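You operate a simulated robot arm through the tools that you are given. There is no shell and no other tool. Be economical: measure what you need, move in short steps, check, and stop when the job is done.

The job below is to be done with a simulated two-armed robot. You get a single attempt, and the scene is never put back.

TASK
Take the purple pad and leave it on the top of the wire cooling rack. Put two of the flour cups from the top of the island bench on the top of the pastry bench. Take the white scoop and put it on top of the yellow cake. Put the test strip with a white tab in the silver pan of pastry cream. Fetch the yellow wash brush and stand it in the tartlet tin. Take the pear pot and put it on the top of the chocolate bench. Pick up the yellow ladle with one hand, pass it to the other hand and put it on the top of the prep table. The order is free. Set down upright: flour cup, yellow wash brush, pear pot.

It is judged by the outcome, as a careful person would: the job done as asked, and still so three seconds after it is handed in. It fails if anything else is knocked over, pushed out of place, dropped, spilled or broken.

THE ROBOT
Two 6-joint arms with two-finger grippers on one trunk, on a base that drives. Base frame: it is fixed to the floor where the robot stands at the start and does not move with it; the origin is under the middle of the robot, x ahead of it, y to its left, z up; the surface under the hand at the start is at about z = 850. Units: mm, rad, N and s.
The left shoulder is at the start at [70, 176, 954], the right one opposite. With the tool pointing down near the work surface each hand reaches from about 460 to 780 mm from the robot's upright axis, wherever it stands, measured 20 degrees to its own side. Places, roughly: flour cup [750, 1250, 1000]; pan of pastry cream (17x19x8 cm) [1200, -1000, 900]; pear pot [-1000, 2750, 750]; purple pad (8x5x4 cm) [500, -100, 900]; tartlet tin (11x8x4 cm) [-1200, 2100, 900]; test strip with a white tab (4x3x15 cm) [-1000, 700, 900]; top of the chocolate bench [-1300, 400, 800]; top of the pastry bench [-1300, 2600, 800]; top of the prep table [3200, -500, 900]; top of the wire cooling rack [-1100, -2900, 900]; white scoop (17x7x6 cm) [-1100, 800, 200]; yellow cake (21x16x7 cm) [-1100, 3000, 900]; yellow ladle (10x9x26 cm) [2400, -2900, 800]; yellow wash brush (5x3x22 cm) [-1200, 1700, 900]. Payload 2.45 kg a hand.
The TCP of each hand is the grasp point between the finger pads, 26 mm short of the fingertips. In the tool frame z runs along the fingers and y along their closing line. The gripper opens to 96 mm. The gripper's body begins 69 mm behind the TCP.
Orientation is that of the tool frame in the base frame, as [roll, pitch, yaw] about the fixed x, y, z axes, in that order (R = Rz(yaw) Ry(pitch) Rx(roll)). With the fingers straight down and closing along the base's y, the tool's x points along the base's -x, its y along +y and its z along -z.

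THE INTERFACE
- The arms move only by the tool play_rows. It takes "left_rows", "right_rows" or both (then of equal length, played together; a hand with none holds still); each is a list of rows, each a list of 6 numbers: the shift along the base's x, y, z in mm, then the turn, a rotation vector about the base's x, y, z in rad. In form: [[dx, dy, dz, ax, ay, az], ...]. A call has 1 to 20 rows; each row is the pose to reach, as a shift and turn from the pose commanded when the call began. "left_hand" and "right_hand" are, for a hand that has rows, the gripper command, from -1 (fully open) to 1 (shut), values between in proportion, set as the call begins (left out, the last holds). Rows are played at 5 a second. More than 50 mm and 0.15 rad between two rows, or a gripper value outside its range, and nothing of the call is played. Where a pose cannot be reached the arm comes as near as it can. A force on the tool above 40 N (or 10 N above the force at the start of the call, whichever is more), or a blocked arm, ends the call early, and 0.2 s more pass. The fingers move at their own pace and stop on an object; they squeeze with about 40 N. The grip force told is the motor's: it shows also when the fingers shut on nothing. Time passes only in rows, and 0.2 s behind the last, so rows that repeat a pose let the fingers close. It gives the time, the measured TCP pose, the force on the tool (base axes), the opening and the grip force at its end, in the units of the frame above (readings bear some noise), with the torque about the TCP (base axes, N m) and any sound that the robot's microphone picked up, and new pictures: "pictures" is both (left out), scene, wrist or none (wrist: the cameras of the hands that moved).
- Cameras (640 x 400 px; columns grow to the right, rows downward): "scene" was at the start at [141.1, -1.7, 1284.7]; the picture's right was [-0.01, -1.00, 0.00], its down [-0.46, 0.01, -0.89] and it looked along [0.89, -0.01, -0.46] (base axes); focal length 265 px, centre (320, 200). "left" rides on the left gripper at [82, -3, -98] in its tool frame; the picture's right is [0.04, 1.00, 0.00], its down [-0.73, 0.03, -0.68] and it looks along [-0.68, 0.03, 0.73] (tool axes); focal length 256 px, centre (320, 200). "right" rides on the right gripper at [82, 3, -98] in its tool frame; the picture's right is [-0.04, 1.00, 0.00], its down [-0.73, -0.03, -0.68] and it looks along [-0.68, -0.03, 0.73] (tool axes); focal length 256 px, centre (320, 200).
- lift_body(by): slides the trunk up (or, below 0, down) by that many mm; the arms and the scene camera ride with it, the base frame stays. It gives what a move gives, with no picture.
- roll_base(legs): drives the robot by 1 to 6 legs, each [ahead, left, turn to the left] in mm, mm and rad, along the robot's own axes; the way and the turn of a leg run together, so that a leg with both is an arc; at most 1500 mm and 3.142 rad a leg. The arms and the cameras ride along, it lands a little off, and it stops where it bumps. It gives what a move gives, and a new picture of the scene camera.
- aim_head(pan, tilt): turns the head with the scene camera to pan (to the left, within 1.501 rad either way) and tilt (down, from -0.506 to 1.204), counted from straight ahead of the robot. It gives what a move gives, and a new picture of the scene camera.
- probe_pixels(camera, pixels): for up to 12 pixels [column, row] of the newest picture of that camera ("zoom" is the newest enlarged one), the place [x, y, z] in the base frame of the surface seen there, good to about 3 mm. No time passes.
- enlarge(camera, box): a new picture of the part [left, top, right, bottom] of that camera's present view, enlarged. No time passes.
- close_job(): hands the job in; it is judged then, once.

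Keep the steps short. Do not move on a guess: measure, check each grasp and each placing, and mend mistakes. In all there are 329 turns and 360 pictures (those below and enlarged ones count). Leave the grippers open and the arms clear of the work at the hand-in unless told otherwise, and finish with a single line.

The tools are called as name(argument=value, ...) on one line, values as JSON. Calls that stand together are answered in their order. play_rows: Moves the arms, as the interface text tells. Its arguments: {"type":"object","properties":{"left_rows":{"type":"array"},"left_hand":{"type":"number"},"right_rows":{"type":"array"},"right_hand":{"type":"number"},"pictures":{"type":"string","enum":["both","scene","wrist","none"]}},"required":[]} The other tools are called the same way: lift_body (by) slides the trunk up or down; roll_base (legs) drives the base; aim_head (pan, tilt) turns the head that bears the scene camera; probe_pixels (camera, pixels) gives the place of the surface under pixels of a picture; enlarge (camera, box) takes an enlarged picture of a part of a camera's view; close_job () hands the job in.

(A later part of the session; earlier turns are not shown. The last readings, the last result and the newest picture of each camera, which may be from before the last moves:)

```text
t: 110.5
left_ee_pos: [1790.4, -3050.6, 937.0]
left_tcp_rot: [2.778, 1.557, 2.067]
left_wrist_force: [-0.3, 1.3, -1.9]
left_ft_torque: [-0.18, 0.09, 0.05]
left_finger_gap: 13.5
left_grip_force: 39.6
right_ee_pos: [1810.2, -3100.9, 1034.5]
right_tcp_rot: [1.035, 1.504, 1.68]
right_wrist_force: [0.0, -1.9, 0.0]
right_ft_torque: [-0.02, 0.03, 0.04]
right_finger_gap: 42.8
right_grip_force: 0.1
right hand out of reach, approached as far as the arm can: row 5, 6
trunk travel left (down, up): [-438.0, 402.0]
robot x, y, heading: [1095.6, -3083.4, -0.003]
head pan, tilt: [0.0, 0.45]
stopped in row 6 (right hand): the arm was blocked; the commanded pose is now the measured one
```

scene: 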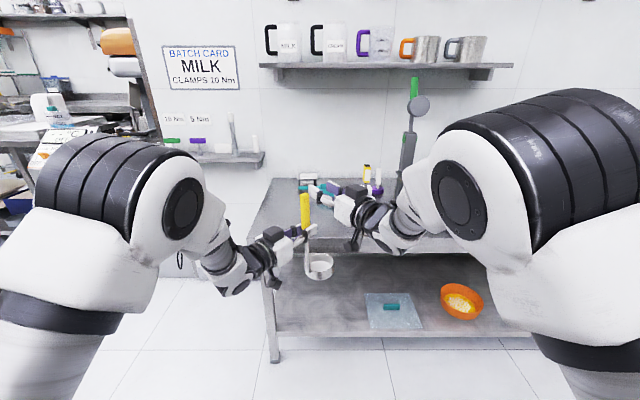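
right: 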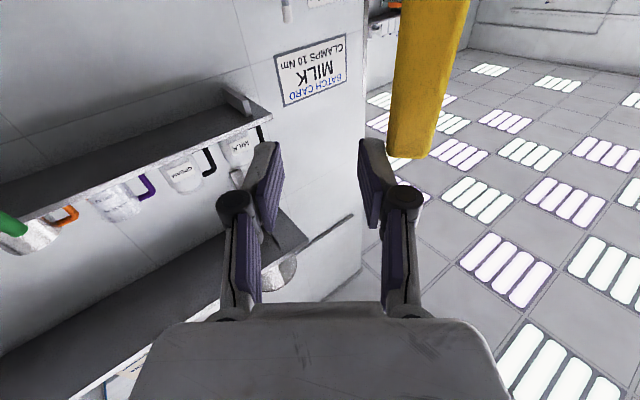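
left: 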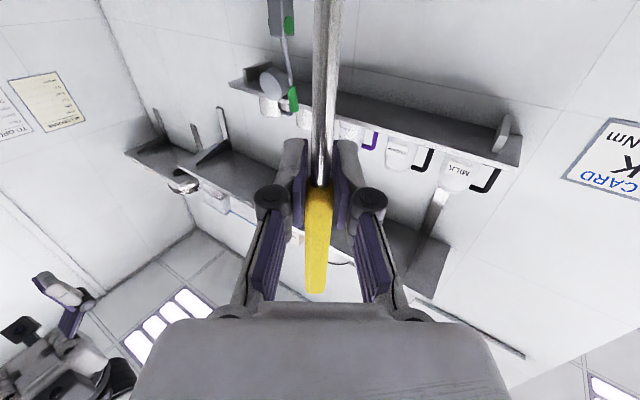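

The right arm hit its inner limit just before the handle. I retract it along its own axis, and move the ladle ahead 60 and 25 to the right with the left hand.

play_rows(right_rows=[[-32, -24, 0, 0, 0, 0], [-64, -48, -5, -0.03, 0, 0], [-90, -68, -15, -0.066, 0, 0], [-90, -80, -22, -0.066, 0, 0], [-90, -80, -22, -0.066, 0, 0]], pictures="none")

play_rows(left_rows=[[20, -5, 0, 0, 0, -0.06], [40, -12, 0, 0, 0, -0.12], [60, -20, 0, 0, 0, -0.18], [70, -30, 0, 0, 0, -0.24], [70, -40, 0, 0, 0, -0.3], [70, -40, 0, 0, 0, -0.3]], pictures="scene")

```text
t: 111.7
left_ee_pos: [1791.2, -3049.4, 937.1]
left_tcp_rot: [2.659, 1.56, 1.951]
left_wrist_force: [-0.1, -0.1, -1.2]
left_ft_torque: [0.04, 0.05, 0.02]
left_finger_gap: 13.4
left_grip_force: 40.4
right_ee_pos: [1718.1, -3176.9, 1011.4]
right_tcp_rot: [-2.913, 1.562, -2.262]
right_wrist_force: [-0.2, 0.2, 0.2]
right_ft_torque: [-0.01, 0.0, 0.01]
right_finger_gap: 43.5
right_grip_force: 0.0
trunk travel left (down, up): [-438.0, 402.0]
robot x, y, heading: [1094.9, -3082.1, -0.008]
head pan, tilt: [0.0, 0.45]
```

```text
t: 113.1
left_ee_pos: [1859.6, -3089.0, 937.4]
left_tcp_rot: [2.679, 1.557, 1.668]
left_wrist_force: [-0.4, 0.1, -1.0]
left_ft_torque: [0.03, 0.04, 0.0]
left_finger_gap: 13.4
left_grip_force: 40.4
right_ee_pos: [1717.5, -3177.1, 1011.8]
right_tcp_rot: [-3.025, 1.561, -2.375]
right_wrist_force: [0.2, -0.3, 0.0]
right_ft_torque: [0.01, 0.02, -0.01]
right_finger_gap: 43.1
right_grip_force: 0.0
trunk travel left (down, up): [-438.0, 402.0]
robot x, y, heading: [1095.1, -3085.3, -0.004]
head pan, tilt: [0.0, 0.45]
```

scene: 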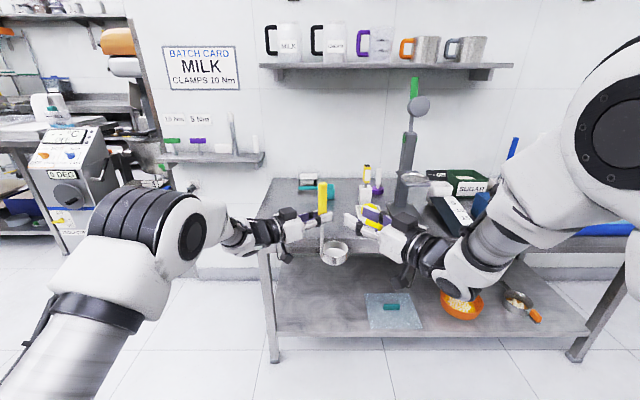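

Good reach. Right hand to a 70 mm standoff.

play_rows(right_rows=[[30, 15, 0, 0, 0, 0], [60, 30, 0, 0, 0, 0], [86, 44, 0, 0, 0, 0], [86, 44, 0, 0, 0, 0]], pictures="wrist")

probe_pixels(camera="right", pixels=[[318, 110], [318, 90], [318, 70], [318, 50]])

```text
t: 114.1
left_ee_pos: [1859.7, -3090.1, 936.9]
left_tcp_rot: [2.64, 1.556, 1.63]
left_wrist_force: [0.5, -0.7, -0.6]
left_ft_torque: [0.04, 0.01, 0.0]
left_finger_gap: 13.6
left_grip_force: 40.3
right_ee_pos: [1804.8, -3131.7, 1011.8]
right_tcp_rot: [-3.037, 1.561, -2.381]
right_wrist_force: [-0.3, 0.0, 0.0]
right_ft_torque: [0.0, 0.01, -0.01]
right_finger_gap: 42.8
right_grip_force: 0.0
trunk travel left (down, up): [-438.0, 402.0]
robot x, y, heading: [1096.0, -3082.9, -0.001]
head pan, tilt: [0.0, 0.45]
```

right: 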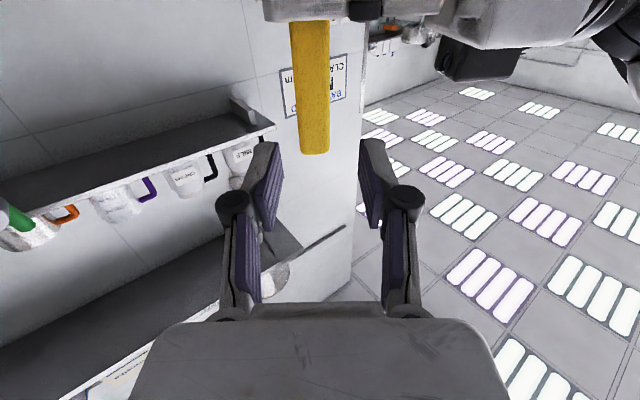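

```text
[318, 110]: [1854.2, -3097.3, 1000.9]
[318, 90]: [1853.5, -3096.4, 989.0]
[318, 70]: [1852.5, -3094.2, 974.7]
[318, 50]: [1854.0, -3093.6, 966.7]
```

Advance (54,40).

play_rows(right_rows=[[18, 13, 0, 0, 0, 0], [36, 27, 0, 0, 0, 0], [54, 40, 0, 0, 0, 0], [54, 40, 0, 0, 0, 0]], pictures="both")

```text
t: 115.1
left_ee_pos: [1859.2, -3090.0, 937.4]
left_tcp_rot: [2.644, 1.556, 1.636]
left_wrist_force: [-0.2, 0.0, -0.9]
left_ft_torque: [0.1, 0.03, -0.02]
left_finger_gap: 13.4
left_grip_force: 40.0
right_ee_pos: [1858.0, -3092.3, 1011.8]
right_tcp_rot: [-3.075, 1.564, -2.424]
right_wrist_force: [-0.1, -0.4, 0.6]
right_ft_torque: [-0.01, 0.03, 0.01]
right_finger_gap: 43.1
right_grip_force: 0.0
trunk travel left (down, up): [-438.0, 402.0]
robot x, y, heading: [1098.6, -3084.0, -0.005]
head pan, tilt: [0.0, 0.45]
```

scene: 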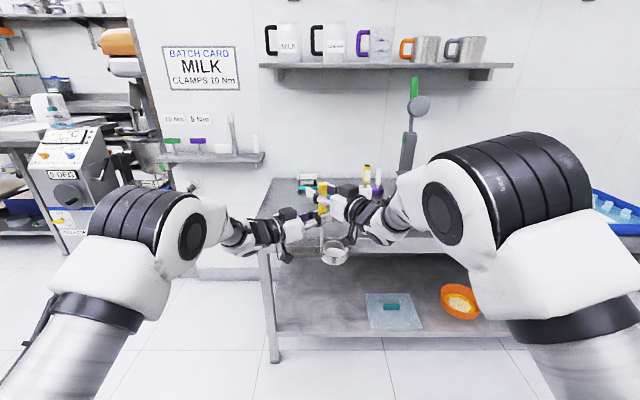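
right: 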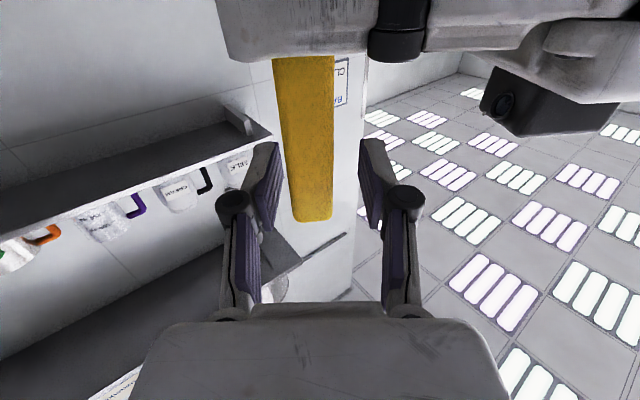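

Handle is between the right fingers. Close the right hand.

play_rows(right_rows=[[0, 0, 0, 0, 0, 0], [0, 0, 0, 0, 0, 0], [0, 0, 0, 0, 0, 0], [0, 0, 0, 0, 0, 0]], right_hand=1, pictures="wrist")

```text
t: 116.1
left_ee_pos: [1860.0, -3089.7, 937.3]
left_tcp_rot: [2.705, 1.559, 1.698]
left_wrist_force: [-26.0, 27.5, -0.2]
left_ft_torque: [-1.02, -0.91, 0.44]
left_finger_gap: 13.4
left_grip_force: 40.3
right_ee_pos: [1859.3, -3092.6, 1010.5]
right_tcp_rot: [-3.12, 1.562, -2.472]
right_wrist_force: [26.3, -26.8, -0.5]
right_ft_torque: [-0.95, -0.98, -0.51]
right_finger_gap: 21.4
right_grip_force: 39.8
trunk travel left (down, up): [-438.0, 402.0]
robot x, y, heading: [1094.9, -3088.6, -0.004]
head pan, tilt: [0.0, 0.45]
```

right: 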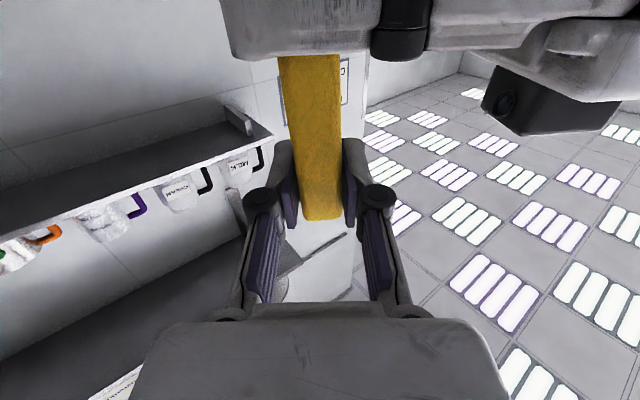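

Both hold it (21.4 and 13.4). Release the left part-way and withdraw it along its own axis (−0.54,+0.84).

play_rows(left_rows=[[0, 0, 0, 0, 0, 0], [0, 0, 0, 0, 0, 0], [-14, 20, 0, 0, 0, 0], [-30, 45, 0, 0, 0, 0], [-50, 75, 0, 0, 0, 0], [-65, 110, 0, 0, 0, 0], [-80, 140, 0, 0, 0, 0]], left_hand=0.15, pictures="both")

```text
t: 117.7
left_ee_pos: [1780.7, -2948.9, 936.0]
left_tcp_rot: [2.626, 1.559, 1.617]
left_wrist_force: [0.2, 0.6, 0.0]
left_ft_torque: [-0.01, 0.01, -0.01]
left_finger_gap: 40.6
left_grip_force: 0.0
right_ee_pos: [1858.5, -3090.7, 1011.7]
right_tcp_rot: [-2.933, 1.561, -2.281]
right_wrist_force: [0.5, -0.1, -0.6]
right_ft_torque: [0.06, -0.01, -0.01]
right_finger_gap: 20.3
right_grip_force: 40.3
trunk travel left (down, up): [-438.0, 402.0]
robot x, y, heading: [1097.3, -3086.6, 0.0]
head pan, tilt: [0.0, 0.45]
```

scene: 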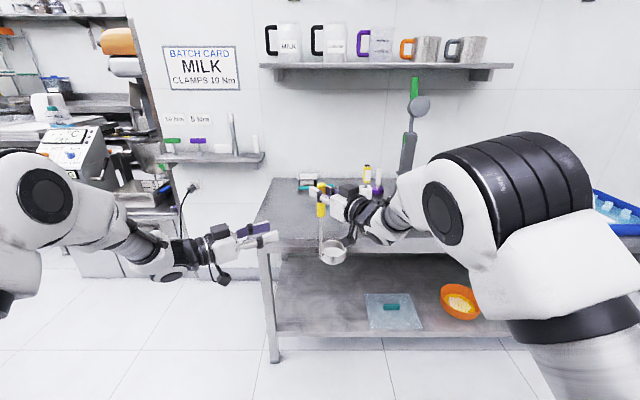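
left: 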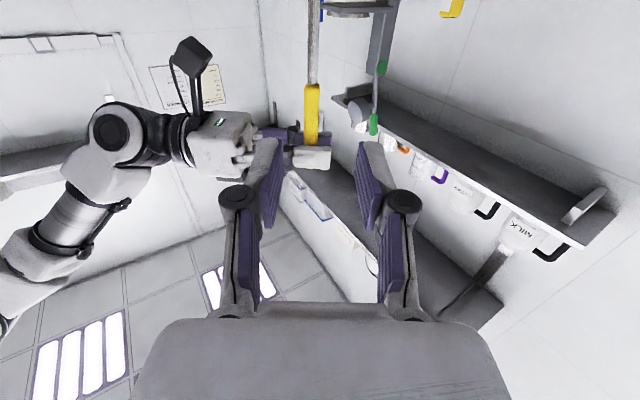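

Handover succeeded. Now bring both arms back to straight-ahead poses.

play_rows(left_rows=[[-5, 10, 8, 0, 0, 0.14], [-15, 22, 16, 0, 0, 0.28], [-25, 34, 24, 0, 0, 0.42], [-40, 46, 32, 0, 0, 0.56], [-52, 58, 40, 0, 0, 0.7], [-64, 70, 46, 0, 0, 0.84], [-75, 84, 50, 0, 0, 0.98], [-75, 84, 50, 0, 0, 0.98]], right_rows=[[-20, -22, 5, 0, 0, -0.09], [-40, -44, 10, 0, 0, -0.18], [-60, -66, 15, 0, 0, -0.27], [-80, -88, 20, 0, 0, -0.36], [-100, -120, 25, 0, 0, -0.45], [-120, -150, 30, 0, 0, -0.54], [-120, -180, 30, 0, 0, -0.6], [-120, -180, 30, 0, 0, -0.6]], pictures="scene")

```text
t: 119.5
left_ee_pos: [1703.4, -2864.4, 987.0]
left_tcp_rot: [2.72, 1.559, 2.692]
left_wrist_force: [-0.2, 0.6, 0.7]
left_ft_torque: [-0.02, -0.03, -0.04]
left_finger_gap: 40.8
left_grip_force: 0.0
right_ee_pos: [1738.0, -3271.0, 1041.4]
right_tcp_rot: [-2.823, 1.562, -2.773]
right_wrist_force: [-0.4, 0.7, -0.8]
right_ft_torque: [0.04, 0.05, -0.03]
right_finger_gap: 20.3
right_grip_force: 40.2
trunk travel left (down, up): [-438.0, 402.0]
robot x, y, heading: [1094.7, -3086.1, -0.002]
head pan, tilt: [0.0, 0.45]
```

scene: 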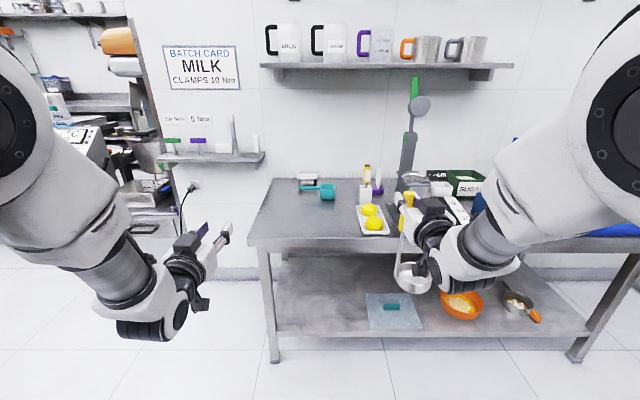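

Bring the left hand back to pointing down (reverse of earlier).

play_rows(left_rows=[[0, 0, 10, 0, 0.14, 0], [0, 0, 30, 0, 0.28, 0], [0, 0, 50, 0, 0.42, 0], [0, 0, 70, 0, 0.56, 0], [0, 0, 90, 0, 0.7, 0], [0, 0, 110, 0, 0.84, 0], [0, 0, 130, 0, 0.98, 0], [0, 0, 150, 0, 1.12, 0], [0, 0, 165, 0, 1.26, 0], [0, 0, 180, 0, 1.4, 0], [0, 0, 190, 0, 1.54, 0], [0, 0, 190, 0, 1.56, 0]], left_hand=-1, pictures="none")

aim_head(pan=1.0, tilt=0.35)

```text
t: 122.1
left_ee_pos: [1633.6, -2943.4, 1099.5]
left_tcp_rot: [-3.02, 0.059, 2.983]
left_wrist_force: [-0.3, -0.2, 0.5]
left_ft_torque: [0.01, -0.01, 0.03]
left_finger_gap: 96.1
left_grip_force: 0.0
left hand out of reach, approached as far as the arm can: row 4, 5, 6, 7, 8, 9, 10, 11, 12
right_ee_pos: [1737.7, -3273.5, 1040.6]
right_tcp_rot: [-3.071, 1.562, -3.017]
right_wrist_force: [-0.2, -0.6, 0.2]
right_ft_torque: [0.08, -0.03, -0.03]
right_finger_gap: 20.4
right_grip_force: 40.3
trunk travel left (down, up): [-438.0, 402.0]
robot x, y, heading: [1094.4, -3083.9, -0.002]
head pan, tilt: [0.0, 0.45]
```

```text
t: 123.3
left_ee_pos: [1634.8, -2942.3, 1099.2]
left_tcp_rot: [-3.019, 0.06, 2.983]
left_wrist_force: [0.3, 0.0, 0.5]
left_ft_torque: [-0.01, 0.01, -0.01]
left_finger_gap: 96.0
left_grip_force: 0.1
right_ee_pos: [1738.2, -3272.1, 1041.0]
right_tcp_rot: [-3.029, 1.562, -2.976]
right_wrist_force: [0.3, -1.0, -0.4]
right_ft_torque: [0.03, 0.02, 0.0]
right_finger_gap: 20.5
right_grip_force: 40.3
trunk travel left (down, up): [-438.0, 402.0]
robot x, y, heading: [1096.4, -3085.7, -0.001]
head pan, tilt: [1.0, 0.351]
```

scene: 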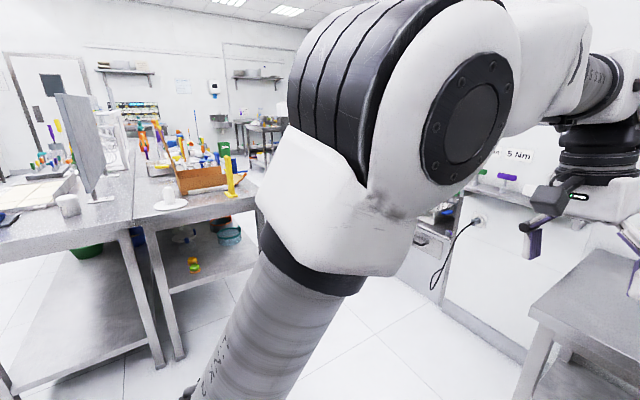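

Turn the robot left to face +y and look.

roll_base(legs=[[-100, 0, 0], [0, 0, 1.571]])

aim_head(pan=-0.3, tilt=0.25)

```text
t: 128.3
left_ee_pos: [851.2, -2546.4, 1097.8]
left_tcp_rot: [-3.019, 0.061, -1.727]
left_wrist_force: [0.3, -0.1, 0.2]
left_ft_torque: [0.0, 0.02, 0.01]
left_finger_gap: 96.0
left_grip_force: 0.1
right_ee_pos: [1180.5, -2441.8, 1040.0]
right_tcp_rot: [-3.021, 1.562, -1.398]
right_wrist_force: [-0.1, 0.1, -0.8]
right_ft_torque: [0.0, 0.06, 0.0]
right_finger_gap: 20.2
right_grip_force: 40.0
trunk travel left (down, up): [-438.0, 402.0]
robot x, y, heading: [994.4, -3082.9, 1.571]
head pan, tilt: [1.0, 0.351]
```

scene: 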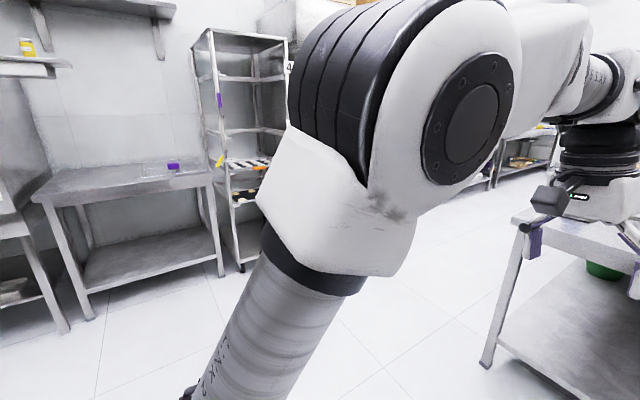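

```text
t: 129.8
left_ee_pos: [850.7, -2545.6, 1097.8]
left_tcp_rot: [-3.019, 0.062, -1.728]
left_wrist_force: [-0.7, -0.5, 0.2]
left_ft_torque: [-0.01, 0.0, -0.01]
left_finger_gap: 96.0
left_grip_force: 0.0
right_ee_pos: [1180.5, -2441.0, 1041.3]
right_tcp_rot: [-3.038, 1.564, -1.411]
right_wrist_force: [0.8, -0.3, -0.5]
right_ft_torque: [-0.04, 0.02, 0.0]
right_finger_gap: 20.4
right_grip_force: 40.1
trunk travel left (down, up): [-438.0, 402.0]
robot x, y, heading: [998.2, -3084.3, 1.572]
head pan, tilt: [-0.3, 0.25]
```

scene: 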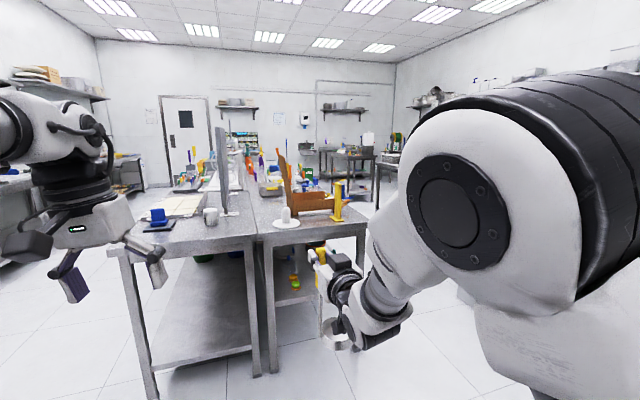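

Measure the benches ahead.

probe_pixels(camera="scene", pixels=[[120, 250], [255, 235], [270, 235], [362, 220], [330, 175], [355, 155], [390, 165], [378, 200], [340, 185], [312, 230], [290, 215], [395, 150]])

enlarge(camera="scene", box=[230, 80, 430, 240])

```text
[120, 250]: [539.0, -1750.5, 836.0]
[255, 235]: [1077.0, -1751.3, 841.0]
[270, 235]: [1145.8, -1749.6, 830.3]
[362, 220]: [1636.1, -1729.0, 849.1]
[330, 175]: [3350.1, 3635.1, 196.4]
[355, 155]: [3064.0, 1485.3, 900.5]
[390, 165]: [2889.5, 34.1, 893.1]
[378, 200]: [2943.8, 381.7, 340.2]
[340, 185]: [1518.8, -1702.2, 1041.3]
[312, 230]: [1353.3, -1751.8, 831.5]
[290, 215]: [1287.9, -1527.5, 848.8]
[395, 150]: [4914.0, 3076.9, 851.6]
```

```text
2.50 times, centred on (330, 160) of scene
```

zoom: 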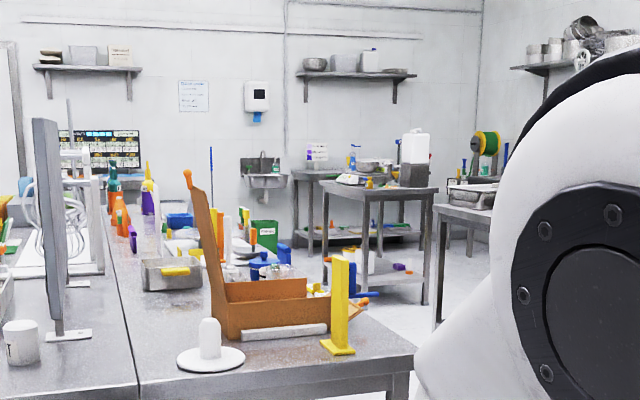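

The prep table front is near x≈2880, top z≈893. I raise the trunk 200, then drive ahead 580 and right 1000 into the aisle.

lift_body(by=200)

roll_base(legs=[[570, 0, 0], [0, -1020, 0]])

```text
t: 132.0
left_ee_pos: [850.6, -2546.1, 1299.2]
left_tcp_rot: [-3.02, 0.063, -1.728]
left_wrist_force: [0.8, 0.6, 0.1]
left_ft_torque: [0.0, 0.0, 0.03]
left_finger_gap: 95.9
left_grip_force: 0.1
right_ee_pos: [1180.5, -2441.6, 1241.4]
right_tcp_rot: [-3.036, 1.559, -1.412]
right_wrist_force: [-0.2, -0.3, -1.4]
right_ft_torque: [-0.03, 0.03, 0.01]
right_finger_gap: 20.1
right_grip_force: 40.3
trunk travel left (down, up): [-638.0, 202.0]
robot x, y, heading: [994.2, -3083.3, 1.572]
head pan, tilt: [-0.3, 0.25]
```

```text
t: 140.1
left_ee_pos: [1871.5, -1977.6, 1298.9]
left_tcp_rot: [-3.02, 0.063, -1.744]
left_wrist_force: [0.1, 0.8, 0.2]
left_ft_torque: [0.0, -0.02, 0.01]
left_finger_gap: 96.0
left_grip_force: 0.0
right_ee_pos: [2202.6, -1878.4, 1240.4]
right_tcp_rot: [-3.012, 1.563, -1.404]
right_wrist_force: [-0.3, -0.5, -1.3]
right_ft_torque: [-0.03, 0.03, -0.05]
right_finger_gap: 20.5
right_grip_force: 40.4
trunk travel left (down, up): [-638.0, 202.0]
robot x, y, heading: [2008.2, -2520.9, 1.554]
head pan, tilt: [-0.3, 0.25]
```

scene: 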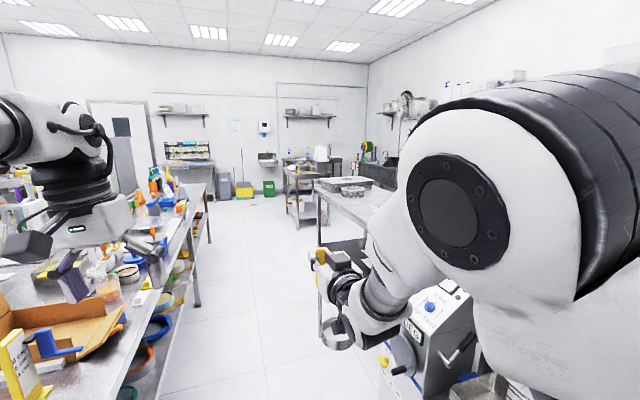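

Measure the machine and the prep table ahead.

probe_pixels(camera="scene", pixels=[[412, 340], [390, 375], [325, 190], [355, 210], [330, 275], [365, 190], [395, 195], [120, 365], [175, 280], [205, 190], [345, 185], [350, 215]])

enlarge(camera="scene", box=[270, 140, 430, 300])

```text
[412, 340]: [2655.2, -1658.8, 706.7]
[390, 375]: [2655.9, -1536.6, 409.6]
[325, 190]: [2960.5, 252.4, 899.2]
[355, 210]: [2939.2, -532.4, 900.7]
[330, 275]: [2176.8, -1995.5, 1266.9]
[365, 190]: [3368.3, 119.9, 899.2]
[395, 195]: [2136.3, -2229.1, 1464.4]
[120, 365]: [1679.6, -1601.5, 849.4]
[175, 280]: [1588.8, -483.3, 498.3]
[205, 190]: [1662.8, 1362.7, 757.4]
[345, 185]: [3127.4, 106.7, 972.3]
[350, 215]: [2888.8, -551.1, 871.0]
```

```text
2.50 times, centred on (350, 220) of scene
```

zoom: 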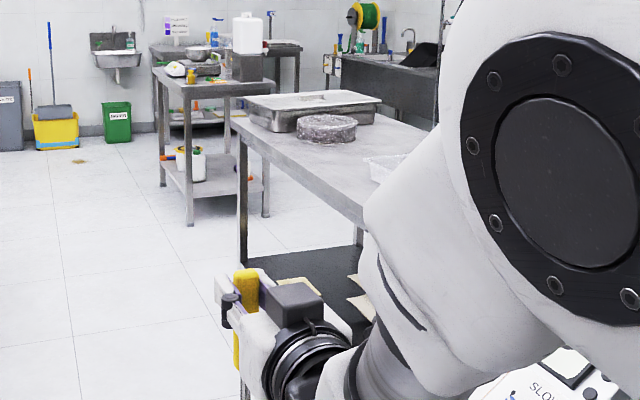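

Prep table top z 899, front edge x≈2890. Drive ahead 1950, then turn right to face it.

roll_base(legs=[[1000, 0, 0.017], [950, 0, 0], [0, 0, -1.571]])

aim_head(pan=0.0, tilt=0.5)

```text
t: 153.7
left_ee_pos: [2547.9, -432.2, 1300.4]
left_tcp_rot: [-3.02, 0.062, 2.978]
left_wrist_force: [0.4, -0.1, -0.3]
left_ft_torque: [0.03, 0.0, -0.02]
left_finger_gap: 96.0
left_grip_force: 0.1
right_ee_pos: [2648.5, -761.8, 1241.6]
right_tcp_rot: [-3.028, 1.562, -2.98]
right_wrist_force: [0.9, -0.3, -1.3]
right_ft_torque: [0.03, 0.01, -0.01]
right_finger_gap: 20.0
right_grip_force: 40.1
trunk travel left (down, up): [-638.0, 202.0]
robot x, y, heading: [2006.8, -575.4, -0.007]
head pan, tilt: [-0.3, 0.25]
```

scene: 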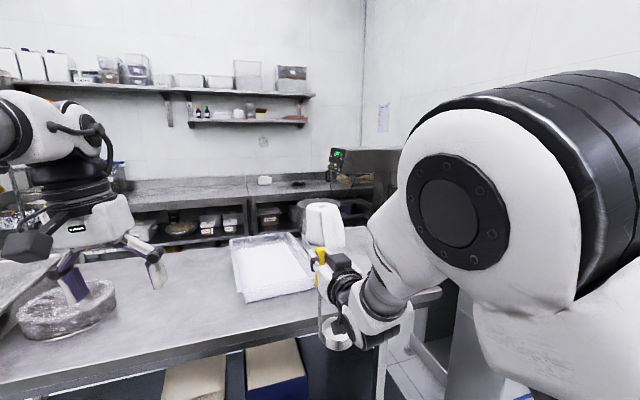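

```text
t: 154.4
left_ee_pos: [2548.4, -432.4, 1299.4]
left_tcp_rot: [-3.021, 0.062, 2.978]
left_wrist_force: [-1.4, -0.4, 0.4]
left_ft_torque: [-0.01, -0.01, -0.01]
left_finger_gap: 95.9
left_grip_force: 0.0
right_ee_pos: [2649.1, -761.7, 1240.6]
right_tcp_rot: [-3.045, 1.561, -2.998]
right_wrist_force: [0.1, 0.0, -0.8]
right_ft_torque: [0.02, 0.03, 0.01]
right_finger_gap: 20.2
right_grip_force: 40.0
trunk travel left (down, up): [-638.0, 202.0]
robot x, y, heading: [2006.2, -571.0, -0.007]
head pan, tilt: [0.0, 0.499]
```

scene: 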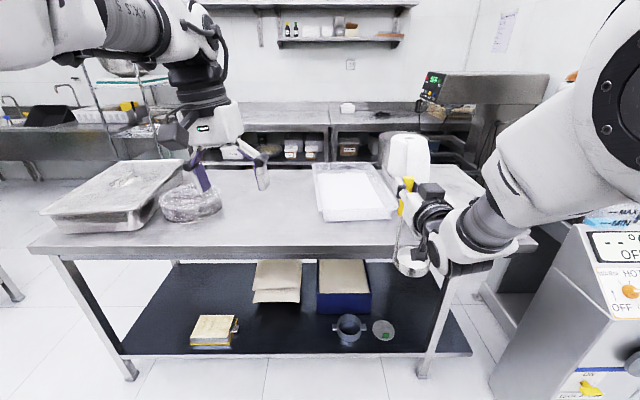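

Free area lies around pixel (265,215), between the round tub and white tray. Probe.

probe_pixels(camera="scene", pixels=[[265, 215], [265, 240], [265, 250], [220, 210], [322, 215], [270, 190], [355, 235], [318, 170], [470, 235], [440, 205]])

```text
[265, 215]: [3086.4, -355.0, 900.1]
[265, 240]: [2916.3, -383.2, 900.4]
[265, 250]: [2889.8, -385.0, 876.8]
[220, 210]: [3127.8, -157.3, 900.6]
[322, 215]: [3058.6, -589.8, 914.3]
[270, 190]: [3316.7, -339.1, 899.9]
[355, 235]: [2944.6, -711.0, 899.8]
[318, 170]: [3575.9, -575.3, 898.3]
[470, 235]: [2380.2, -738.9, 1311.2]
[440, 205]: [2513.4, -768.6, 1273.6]
```

Drive left 390, then ahead 390.

roll_base(legs=[[0, 390, 0.007], [390, 0, 0]])

```text
t: 158.9
left_ee_pos: [2937.3, -42.1, 1299.8]
left_tcp_rot: [-3.019, 0.061, 2.982]
left_wrist_force: [-0.7, 0.2, -0.4]
left_ft_torque: [0.0, 0.01, -0.01]
left_finger_gap: 96.1
left_grip_force: 0.1
right_ee_pos: [3041.3, -372.7, 1240.8]
right_tcp_rot: [-3.023, 1.562, -2.969]
right_wrist_force: [-0.3, -0.5, -0.4]
right_ft_torque: [0.05, 0.04, 0.02]
right_finger_gap: 20.2
right_grip_force: 40.1
trunk travel left (down, up): [-638.0, 202.0]
robot x, y, heading: [2396.3, -187.8, -0.005]
head pan, tilt: [0.0, 0.499]
```

scene: 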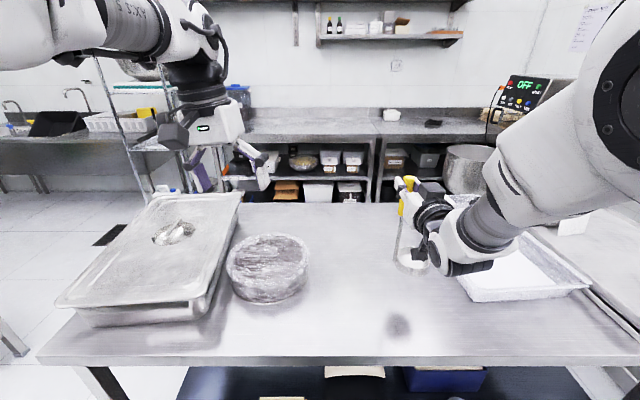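

Lower the trunk by 85; then finish with the arm.

lift_body(by=-85)

play_rows(right_rows=[[0, 0, -5, 0, 0, 0], [0, 0, -9, 0, 0, 0], [0, 0, -12, 0, 0, 0], [0, 0, -15, 0, 0, 0], [0, 0, -17, 0, 0, 0], [0, 0, -17, 0, 0, 0]], pictures="both")

```text
t: 160.2
left_ee_pos: [2939.1, -42.9, 1215.0]
left_tcp_rot: [-3.019, 0.061, 2.982]
left_wrist_force: [0.5, 0.4, 0.1]
left_ft_torque: [0.0, 0.01, 0.05]
left_finger_gap: 96.2
left_grip_force: 0.1
right_ee_pos: [3042.0, -372.6, 1156.3]
right_tcp_rot: [-3.038, 1.564, -2.985]
right_wrist_force: [-0.6, 0.1, -0.1]
right_ft_torque: [0.03, 0.0, 0.0]
right_finger_gap: 20.6
right_grip_force: 39.8
trunk travel left (down, up): [-553.0, 287.0]
robot x, y, heading: [2399.0, -187.2, 0.001]
head pan, tilt: [0.0, 0.499]
```

```text
t: 161.6
left_ee_pos: [2938.1, -43.3, 1214.5]
left_tcp_rot: [-3.019, 0.062, 2.984]
left_wrist_force: [-0.3, -0.4, -1.0]
left_ft_torque: [0.01, -0.02, 0.02]
left_finger_gap: 96.0
left_grip_force: 0.0
right_ee_pos: [3041.7, -372.9, 1138.6]
right_tcp_rot: [-3.03, 1.561, -2.976]
right_wrist_force: [0.0, 0.0, -1.3]
right_ft_torque: [0.04, 0.04, -0.01]
right_finger_gap: 20.3
right_grip_force: 40.1
trunk travel left (down, up): [-553.0, 287.0]
robot x, y, heading: [2401.9, -187.9, -0.003]
head pan, tilt: [0.0, 0.499]
```

scene: 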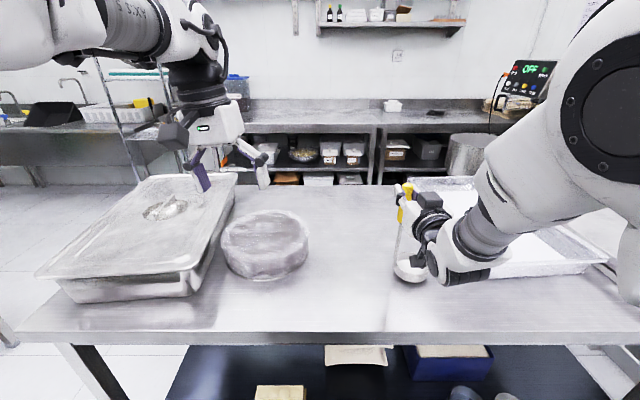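
right: 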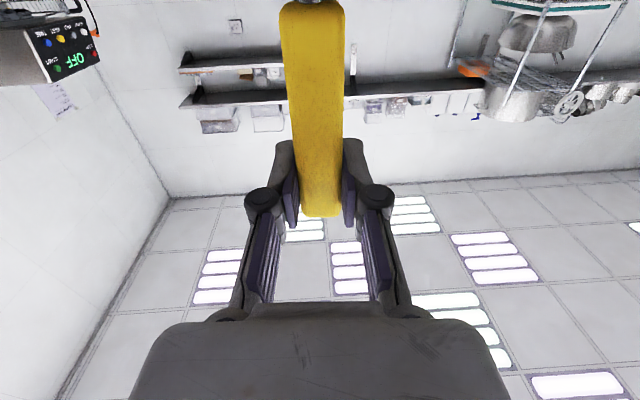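

No contact yet; zoom to see the gap, and creep lower.

enlarge(camera="scene", box=[340, 150, 500, 310])

play_rows(right_rows=[[0, 0, -2, 0, 0, 0], [0, 0, -4, 0, 0, 0], [0, 0, -4, 0, 0, 0], [0, 0, -4, 0, 0, 0]], pictures="none")

```text
2.50 times, centred on (420, 230) of scene
```

zoom: 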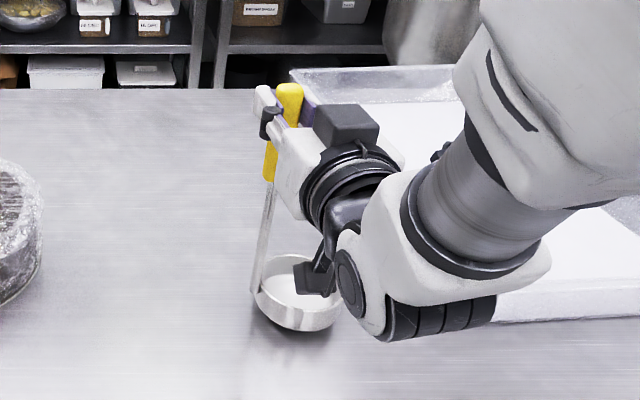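

```text
t: 162.6
left_ee_pos: [2936.6, -41.0, 1214.7]
left_tcp_rot: [-3.018, 0.063, 2.982]
left_wrist_force: [-0.4, -0.1, -0.3]
left_ft_torque: [-0.01, 0.02, 0.03]
left_finger_gap: 96.1
left_grip_force: 0.0
right_ee_pos: [3040.9, -371.9, 1137.8]
right_tcp_rot: [-2.172, 1.568, -2.121]
right_wrist_force: [3.2, 1.5, 21.4]
right_ft_torque: [-0.4, -0.48, 0.08]
right_finger_gap: 20.2
right_grip_force: 39.8
trunk travel left (down, up): [-553.0, 287.0]
robot x, y, heading: [2395.6, -188.1, -0.006]
head pan, tilt: [0.0, 0.499]
```

Contact (21 N). Ease 2 mm up and open gently.

play_rows(right_rows=[[0, 0, 2, 0, 0, 0], [0, 0, 2, 0, 0, 0]], pictures="none")

play_rows(right_rows=[[0, 0, 0, 0, 0, 0], [0, 0, 0, 0, 0, 0], [0, 0, 0, 0, 0, 0]], right_hand=0.1, pictures="both")

```text
t: 163.2
left_ee_pos: [2937.4, -41.6, 1214.6]
left_tcp_rot: [-3.019, 0.063, 2.983]
left_wrist_force: [0.7, -0.1, 0.4]
left_ft_torque: [0.0, -0.02, 0.01]
left_finger_gap: 96.0
left_grip_force: 0.0
right_ee_pos: [3040.5, -372.0, 1137.9]
right_tcp_rot: [-2.838, 1.564, -2.787]
right_wrist_force: [5.6, 2.9, 18.7]
right_ft_torque: [-0.1, -0.98, 0.15]
right_finger_gap: 20.5
right_grip_force: 40.6
trunk travel left (down, up): [-553.0, 287.0]
robot x, y, heading: [2399.6, -186.0, -0.004]
head pan, tilt: [0.0, 0.499]
```

```text
t: 163.9
left_ee_pos: [2938.1, -44.4, 1212.9]
left_tcp_rot: [-3.02, 0.062, 2.985]
left_wrist_force: [0.7, 0.3, 0.5]
left_ft_torque: [0.03, -0.01, 0.02]
left_finger_gap: 96.0
left_grip_force: 0.2
right_ee_pos: [3041.6, -372.7, 1136.3]
right_tcp_rot: [-3.071, 1.56, -3.016]
right_wrist_force: [0.3, -0.8, 0.2]
right_ft_torque: [0.0, 0.0, -0.03]
right_finger_gap: 43.2
right_grip_force: 0.0
trunk travel left (down, up): [-553.0, 287.0]
robot x, y, heading: [2397.5, -184.2, -0.002]
head pan, tilt: [0.0, 0.499]
```

scene: 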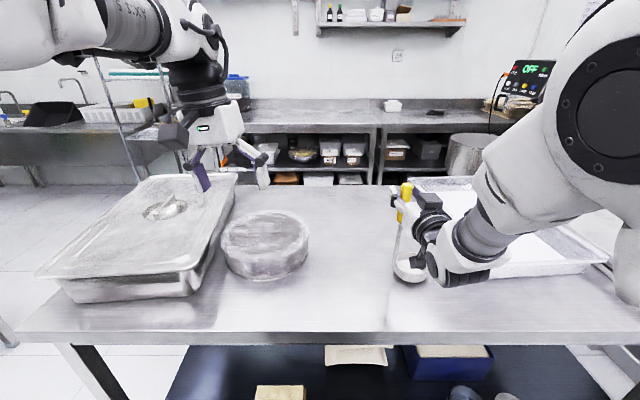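
right: 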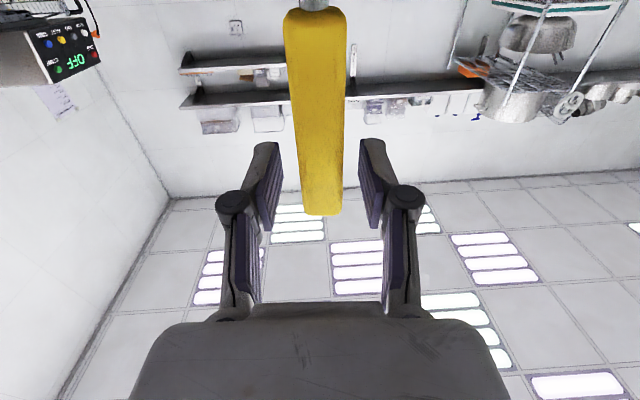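

Ladle stands free. Withdraw the right hand straight back (open fully behind).

play_rows(right_rows=[[-25, 0, 0, 0, 0, 0], [-50, -2, 0, 0, 0, 0], [-75, -8, 0, 0, 0, 0], [-95, -20, 0, 0, 0, 0], [-95, -40, 0, 0, 0, 0]], pictures="scene")

roll_base(legs=[[-380, 0, 0]])

```text
t: 165.2
left_ee_pos: [2940.2, -44.9, 1213.9]
left_tcp_rot: [-3.02, 0.059, 2.983]
left_wrist_force: [0.2, 0.1, 0.3]
left_ft_torque: [0.06, -0.03, -0.01]
left_finger_gap: 95.8
left_grip_force: 0.1
right_ee_pos: [2946.8, -414.4, 1133.3]
right_tcp_rot: [3.066, 1.563, 3.119]
right_wrist_force: [0.2, -1.3, 0.4]
right_ft_torque: [-0.01, 0.0, 0.02]
right_finger_gap: 43.1
right_grip_force: 0.0
trunk travel left (down, up): [-553.0, 287.0]
robot x, y, heading: [2397.5, -186.0, 0.001]
head pan, tilt: [0.0, 0.499]
```

scene: 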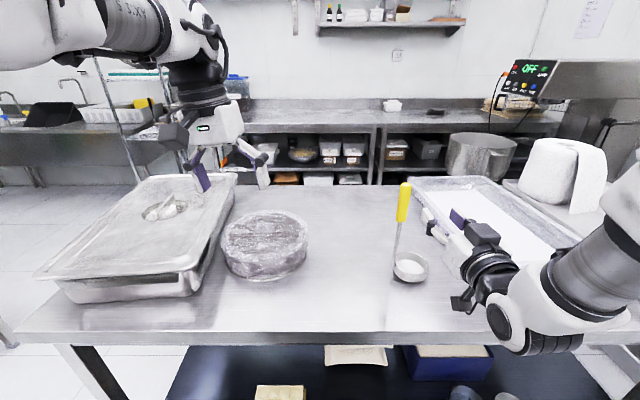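

```text
t: 167.6
left_ee_pos: [2557.0, -45.3, 1213.6]
left_tcp_rot: [-3.02, 0.06, 2.976]
left_wrist_force: [0.2, 0.3, -1.2]
left_ft_torque: [-0.02, 0.0, 0.0]
left_finger_gap: 96.1
left_grip_force: 0.1
right_ee_pos: [2562.6, -414.8, 1136.1]
right_tcp_rot: [-3.025, 1.561, -2.98]
right_wrist_force: [-0.1, -0.9, 0.0]
right_ft_torque: [-0.01, -0.01, 0.04]
right_finger_gap: 43.4
right_grip_force: 0.0
trunk travel left (down, up): [-553.0, 287.0]
robot x, y, heading: [2016.6, -187.5, -0.011]
head pan, tilt: [0.0, 0.499]
```

scene: 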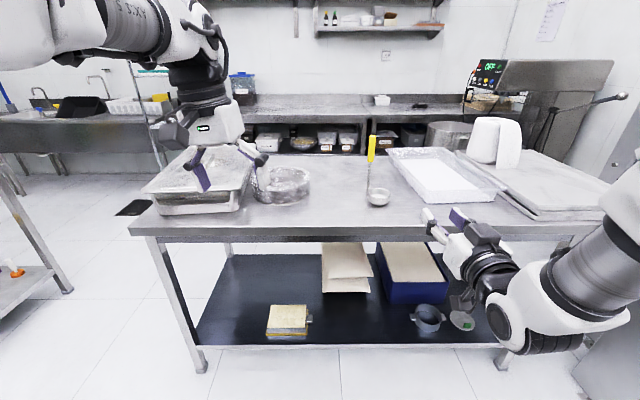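

The ladle stands on the prep table. Now bring the right hand back to pointing down in free space.

play_rows(right_rows=[[30, 5, 0, 0, 0, 0], [64, 10, 0, 0, 0, 0], [64, 10, 0, 0, 0.1, 0], [64, 10, 10, 0, 0.24, 0], [64, 10, 30, 0, 0.38, 0], [64, 10, 50, 0, 0.52, 0], [64, 10, 70, 0, 0.66, 0], [64, 10, 90, 0, 0.8, 0], [64, 10, 110, 0, 0.94, 0], [64, 10, 130, 0, 1.08, 0], [64, 10, 145, 0, 1.22, 0], [64, 10, 160, 0, 1.36, 0], [64, 10, 170, 0, 1.5, 0], [64, 10, 170, 0, 1.56, 0], [64, 10, 170, 0, 1.56, 0]], right_hand=-1, pictures="scene")

```text
t: 170.8
left_ee_pos: [2558.1, -44.3, 1214.1]
left_tcp_rot: [-3.019, 0.06, 2.976]
left_wrist_force: [0.2, -0.2, 0.3]
left_ft_torque: [-0.01, -0.01, 0.01]
left_finger_gap: 96.4
left_grip_force: 0.1
right_ee_pos: [2565.8, -339.9, 1236.1]
right_tcp_rot: [2.981, 0.069, -2.986]
right_wrist_force: [0.2, -0.4, 1.5]
right_ft_torque: [0.01, -0.02, 0.0]
right_finger_gap: 96.0
right_grip_force: 0.1
right hand out of reach, approached as far as the arm can: row 6, 7, 8, 9, 10, 11, 12, 13, 14, 15
trunk travel left (down, up): [-553.0, 287.0]
robot x, y, heading: [2017.8, -178.5, -0.006]
head pan, tilt: [0.0, 0.499]
```

scene: 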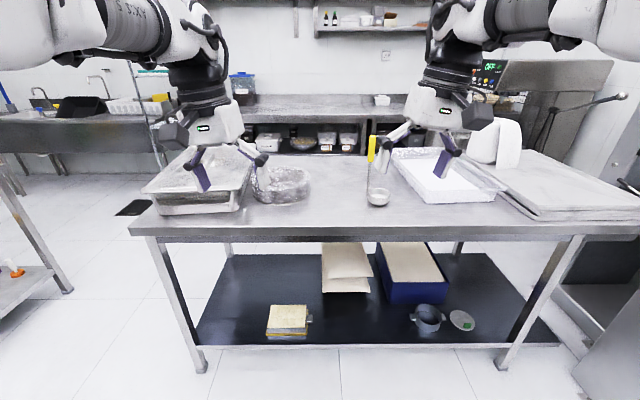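

Turn left to face +y and look along the aisle.

roll_base(legs=[[0, 0, 1.575]])

aim_head(pan=0.4, tilt=0.4)

```text
t: 175.0
left_ee_pos: [1881.0, 358.4, 1213.3]
left_tcp_rot: [-3.018, 0.061, -1.741]
left_wrist_force: [1.0, 0.6, -0.3]
left_ft_torque: [0.0, -0.01, 0.0]
left_finger_gap: 95.8
left_grip_force: 0.0
right_ee_pos: [2175.2, 365.7, 1235.1]
right_tcp_rot: [2.98, 0.071, -1.419]
right_wrist_force: [0.0, 1.1, -0.4]
right_ft_torque: [-0.03, 0.04, -0.01]
right_finger_gap: 96.1
right_grip_force: 0.0
trunk travel left (down, up): [-553.0, 287.0]
robot x, y, heading: [2018.0, -187.7, 1.554]
head pan, tilt: [0.0, 0.499]
```

scene: 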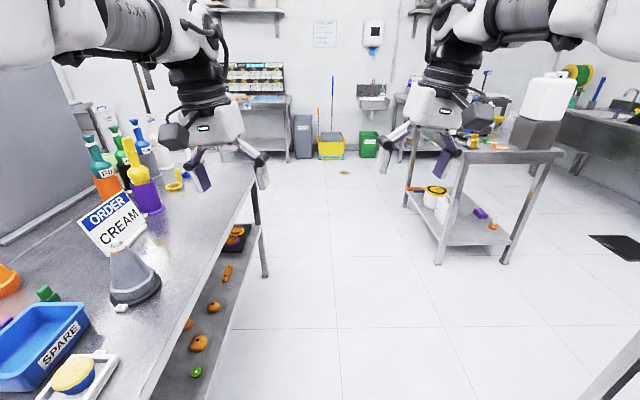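

```text
t: 175.8
left_ee_pos: [1880.0, 357.0, 1214.0]
left_tcp_rot: [-3.021, 0.062, -1.742]
left_wrist_force: [-0.1, -0.8, 0.0]
left_ft_torque: [0.0, -0.02, -0.01]
left_finger_gap: 96.0
left_grip_force: 0.0
right_ee_pos: [2175.6, 365.4, 1235.6]
right_tcp_rot: [2.979, 0.072, -1.419]
right_wrist_force: [-0.6, 0.0, 0.1]
right_ft_torque: [0.03, -0.03, -0.03]
right_finger_gap: 95.9
right_grip_force: 0.2
trunk travel left (down, up): [-553.0, 287.0]
robot x, y, heading: [2017.8, -181.1, 1.559]
head pan, tilt: [0.4, 0.4]
```

scene: 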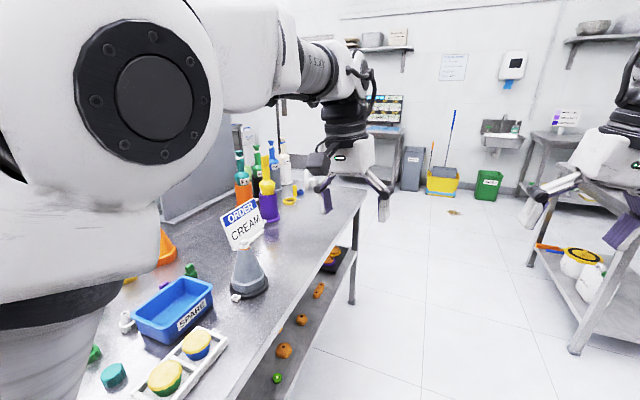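

probe_pixels(camera="scene", pixels=[[366, 187], [355, 290], [270, 325], [330, 185], [385, 160], [555, 350], [450, 210]])

```text
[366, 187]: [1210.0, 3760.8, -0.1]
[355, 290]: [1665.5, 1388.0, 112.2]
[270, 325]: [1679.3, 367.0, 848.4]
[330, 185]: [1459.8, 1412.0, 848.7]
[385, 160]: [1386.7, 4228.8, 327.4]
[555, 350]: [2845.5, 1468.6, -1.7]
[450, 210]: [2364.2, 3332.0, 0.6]
```

Island ends at y≈1420. Shift right 150, drive ahead 2300, turn left to face −x.

roll_base(legs=[[0, -150, 0.01], [1200, 0, 0], [1100, 0, 0], [0, 0, 1.571]])

aim_head(pan=0.0, tilt=0.4)

```text
t: 191.8
left_ee_pos: [1686.3, 1945.9, 1214.4]
left_tcp_rot: [-3.02, 0.064, -0.173]
left_wrist_force: [0.4, 0.1, 0.6]
left_ft_torque: [0.0, -0.02, -0.03]
left_finger_gap: 96.5
left_grip_force: 0.1
right_ee_pos: [1681.3, 2241.1, 1235.3]
right_tcp_rot: [2.979, 0.071, 0.148]
right_wrist_force: [-0.2, -0.7, 0.0]
right_ft_torque: [0.0, 0.01, -0.01]
right_finger_gap: 96.2
right_grip_force: 0.1
trunk travel left (down, up): [-553.0, 287.0]
robot x, y, heading: [2229.4, 2077.9, 3.126]
head pan, tilt: [0.4, 0.4]
```

scene: 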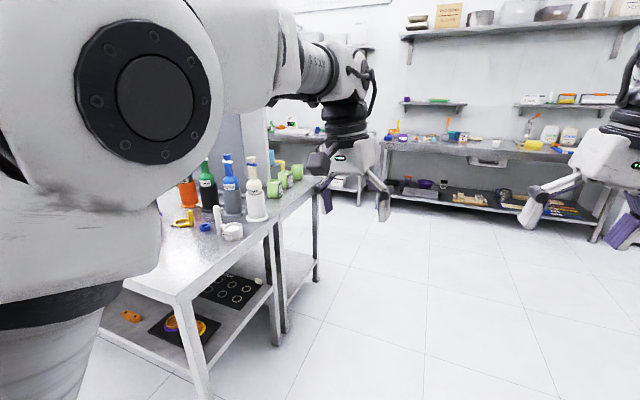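

```text
t: 192.7
left_ee_pos: [1685.2, 1946.2, 1214.1]
left_tcp_rot: [-3.02, 0.061, -0.173]
left_wrist_force: [-0.3, 0.1, -0.1]
left_ft_torque: [-0.02, 0.02, -0.01]
left_finger_gap: 95.8
left_grip_force: 0.0
right_ee_pos: [1681.3, 2240.6, 1235.8]
right_tcp_rot: [2.979, 0.072, 0.147]
right_wrist_force: [0.1, -0.5, 0.0]
right_ft_torque: [0.02, 0.01, 0.05]
right_finger_gap: 96.0
right_grip_force: 0.0
trunk travel left (down, up): [-553.0, 287.0]
robot x, y, heading: [2231.5, 2082.2, 3.128]
head pan, tilt: [0.0, 0.4]
```

scene: 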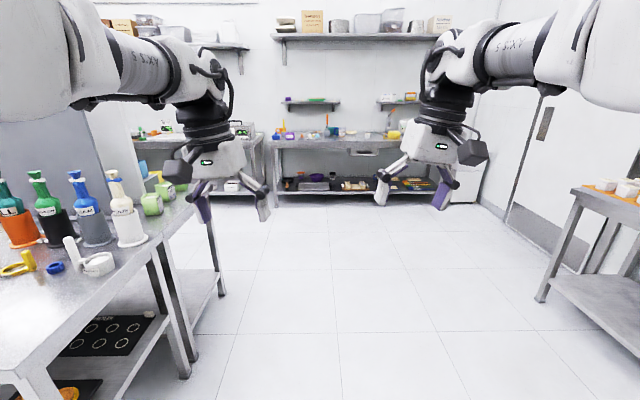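

Zoom on the island end where the flour cups should be (about pixel (160,195)), and the pastry bench ahead.

enlarge(camera="scene", box=[100, 120, 260, 220])

probe_pixels(camera="scene", pixels=[[151, 205], [165, 192], [185, 185], [120, 210], [200, 195], [380, 150], [280, 150], [270, 200]])

enlarge(camera="scene", box=[220, 90, 480, 210])

```text
4.00 times, centred on (180, 170) of scene
```

zoom: 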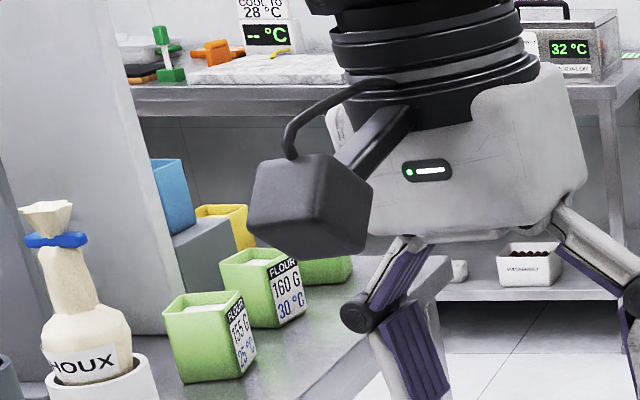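

```text
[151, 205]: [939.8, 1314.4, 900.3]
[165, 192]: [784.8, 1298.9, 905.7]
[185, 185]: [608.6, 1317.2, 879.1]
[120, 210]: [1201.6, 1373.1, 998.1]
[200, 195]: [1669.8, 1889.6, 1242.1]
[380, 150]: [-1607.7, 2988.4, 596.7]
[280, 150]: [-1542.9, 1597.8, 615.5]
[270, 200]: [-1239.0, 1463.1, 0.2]
```

```text
2.46 times, centred on (350, 150) of scene
```

zoom: 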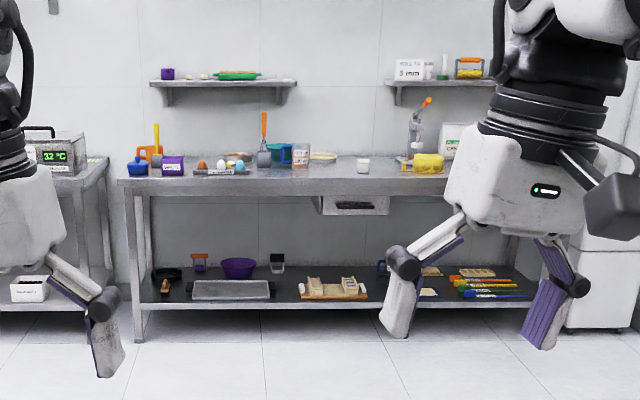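

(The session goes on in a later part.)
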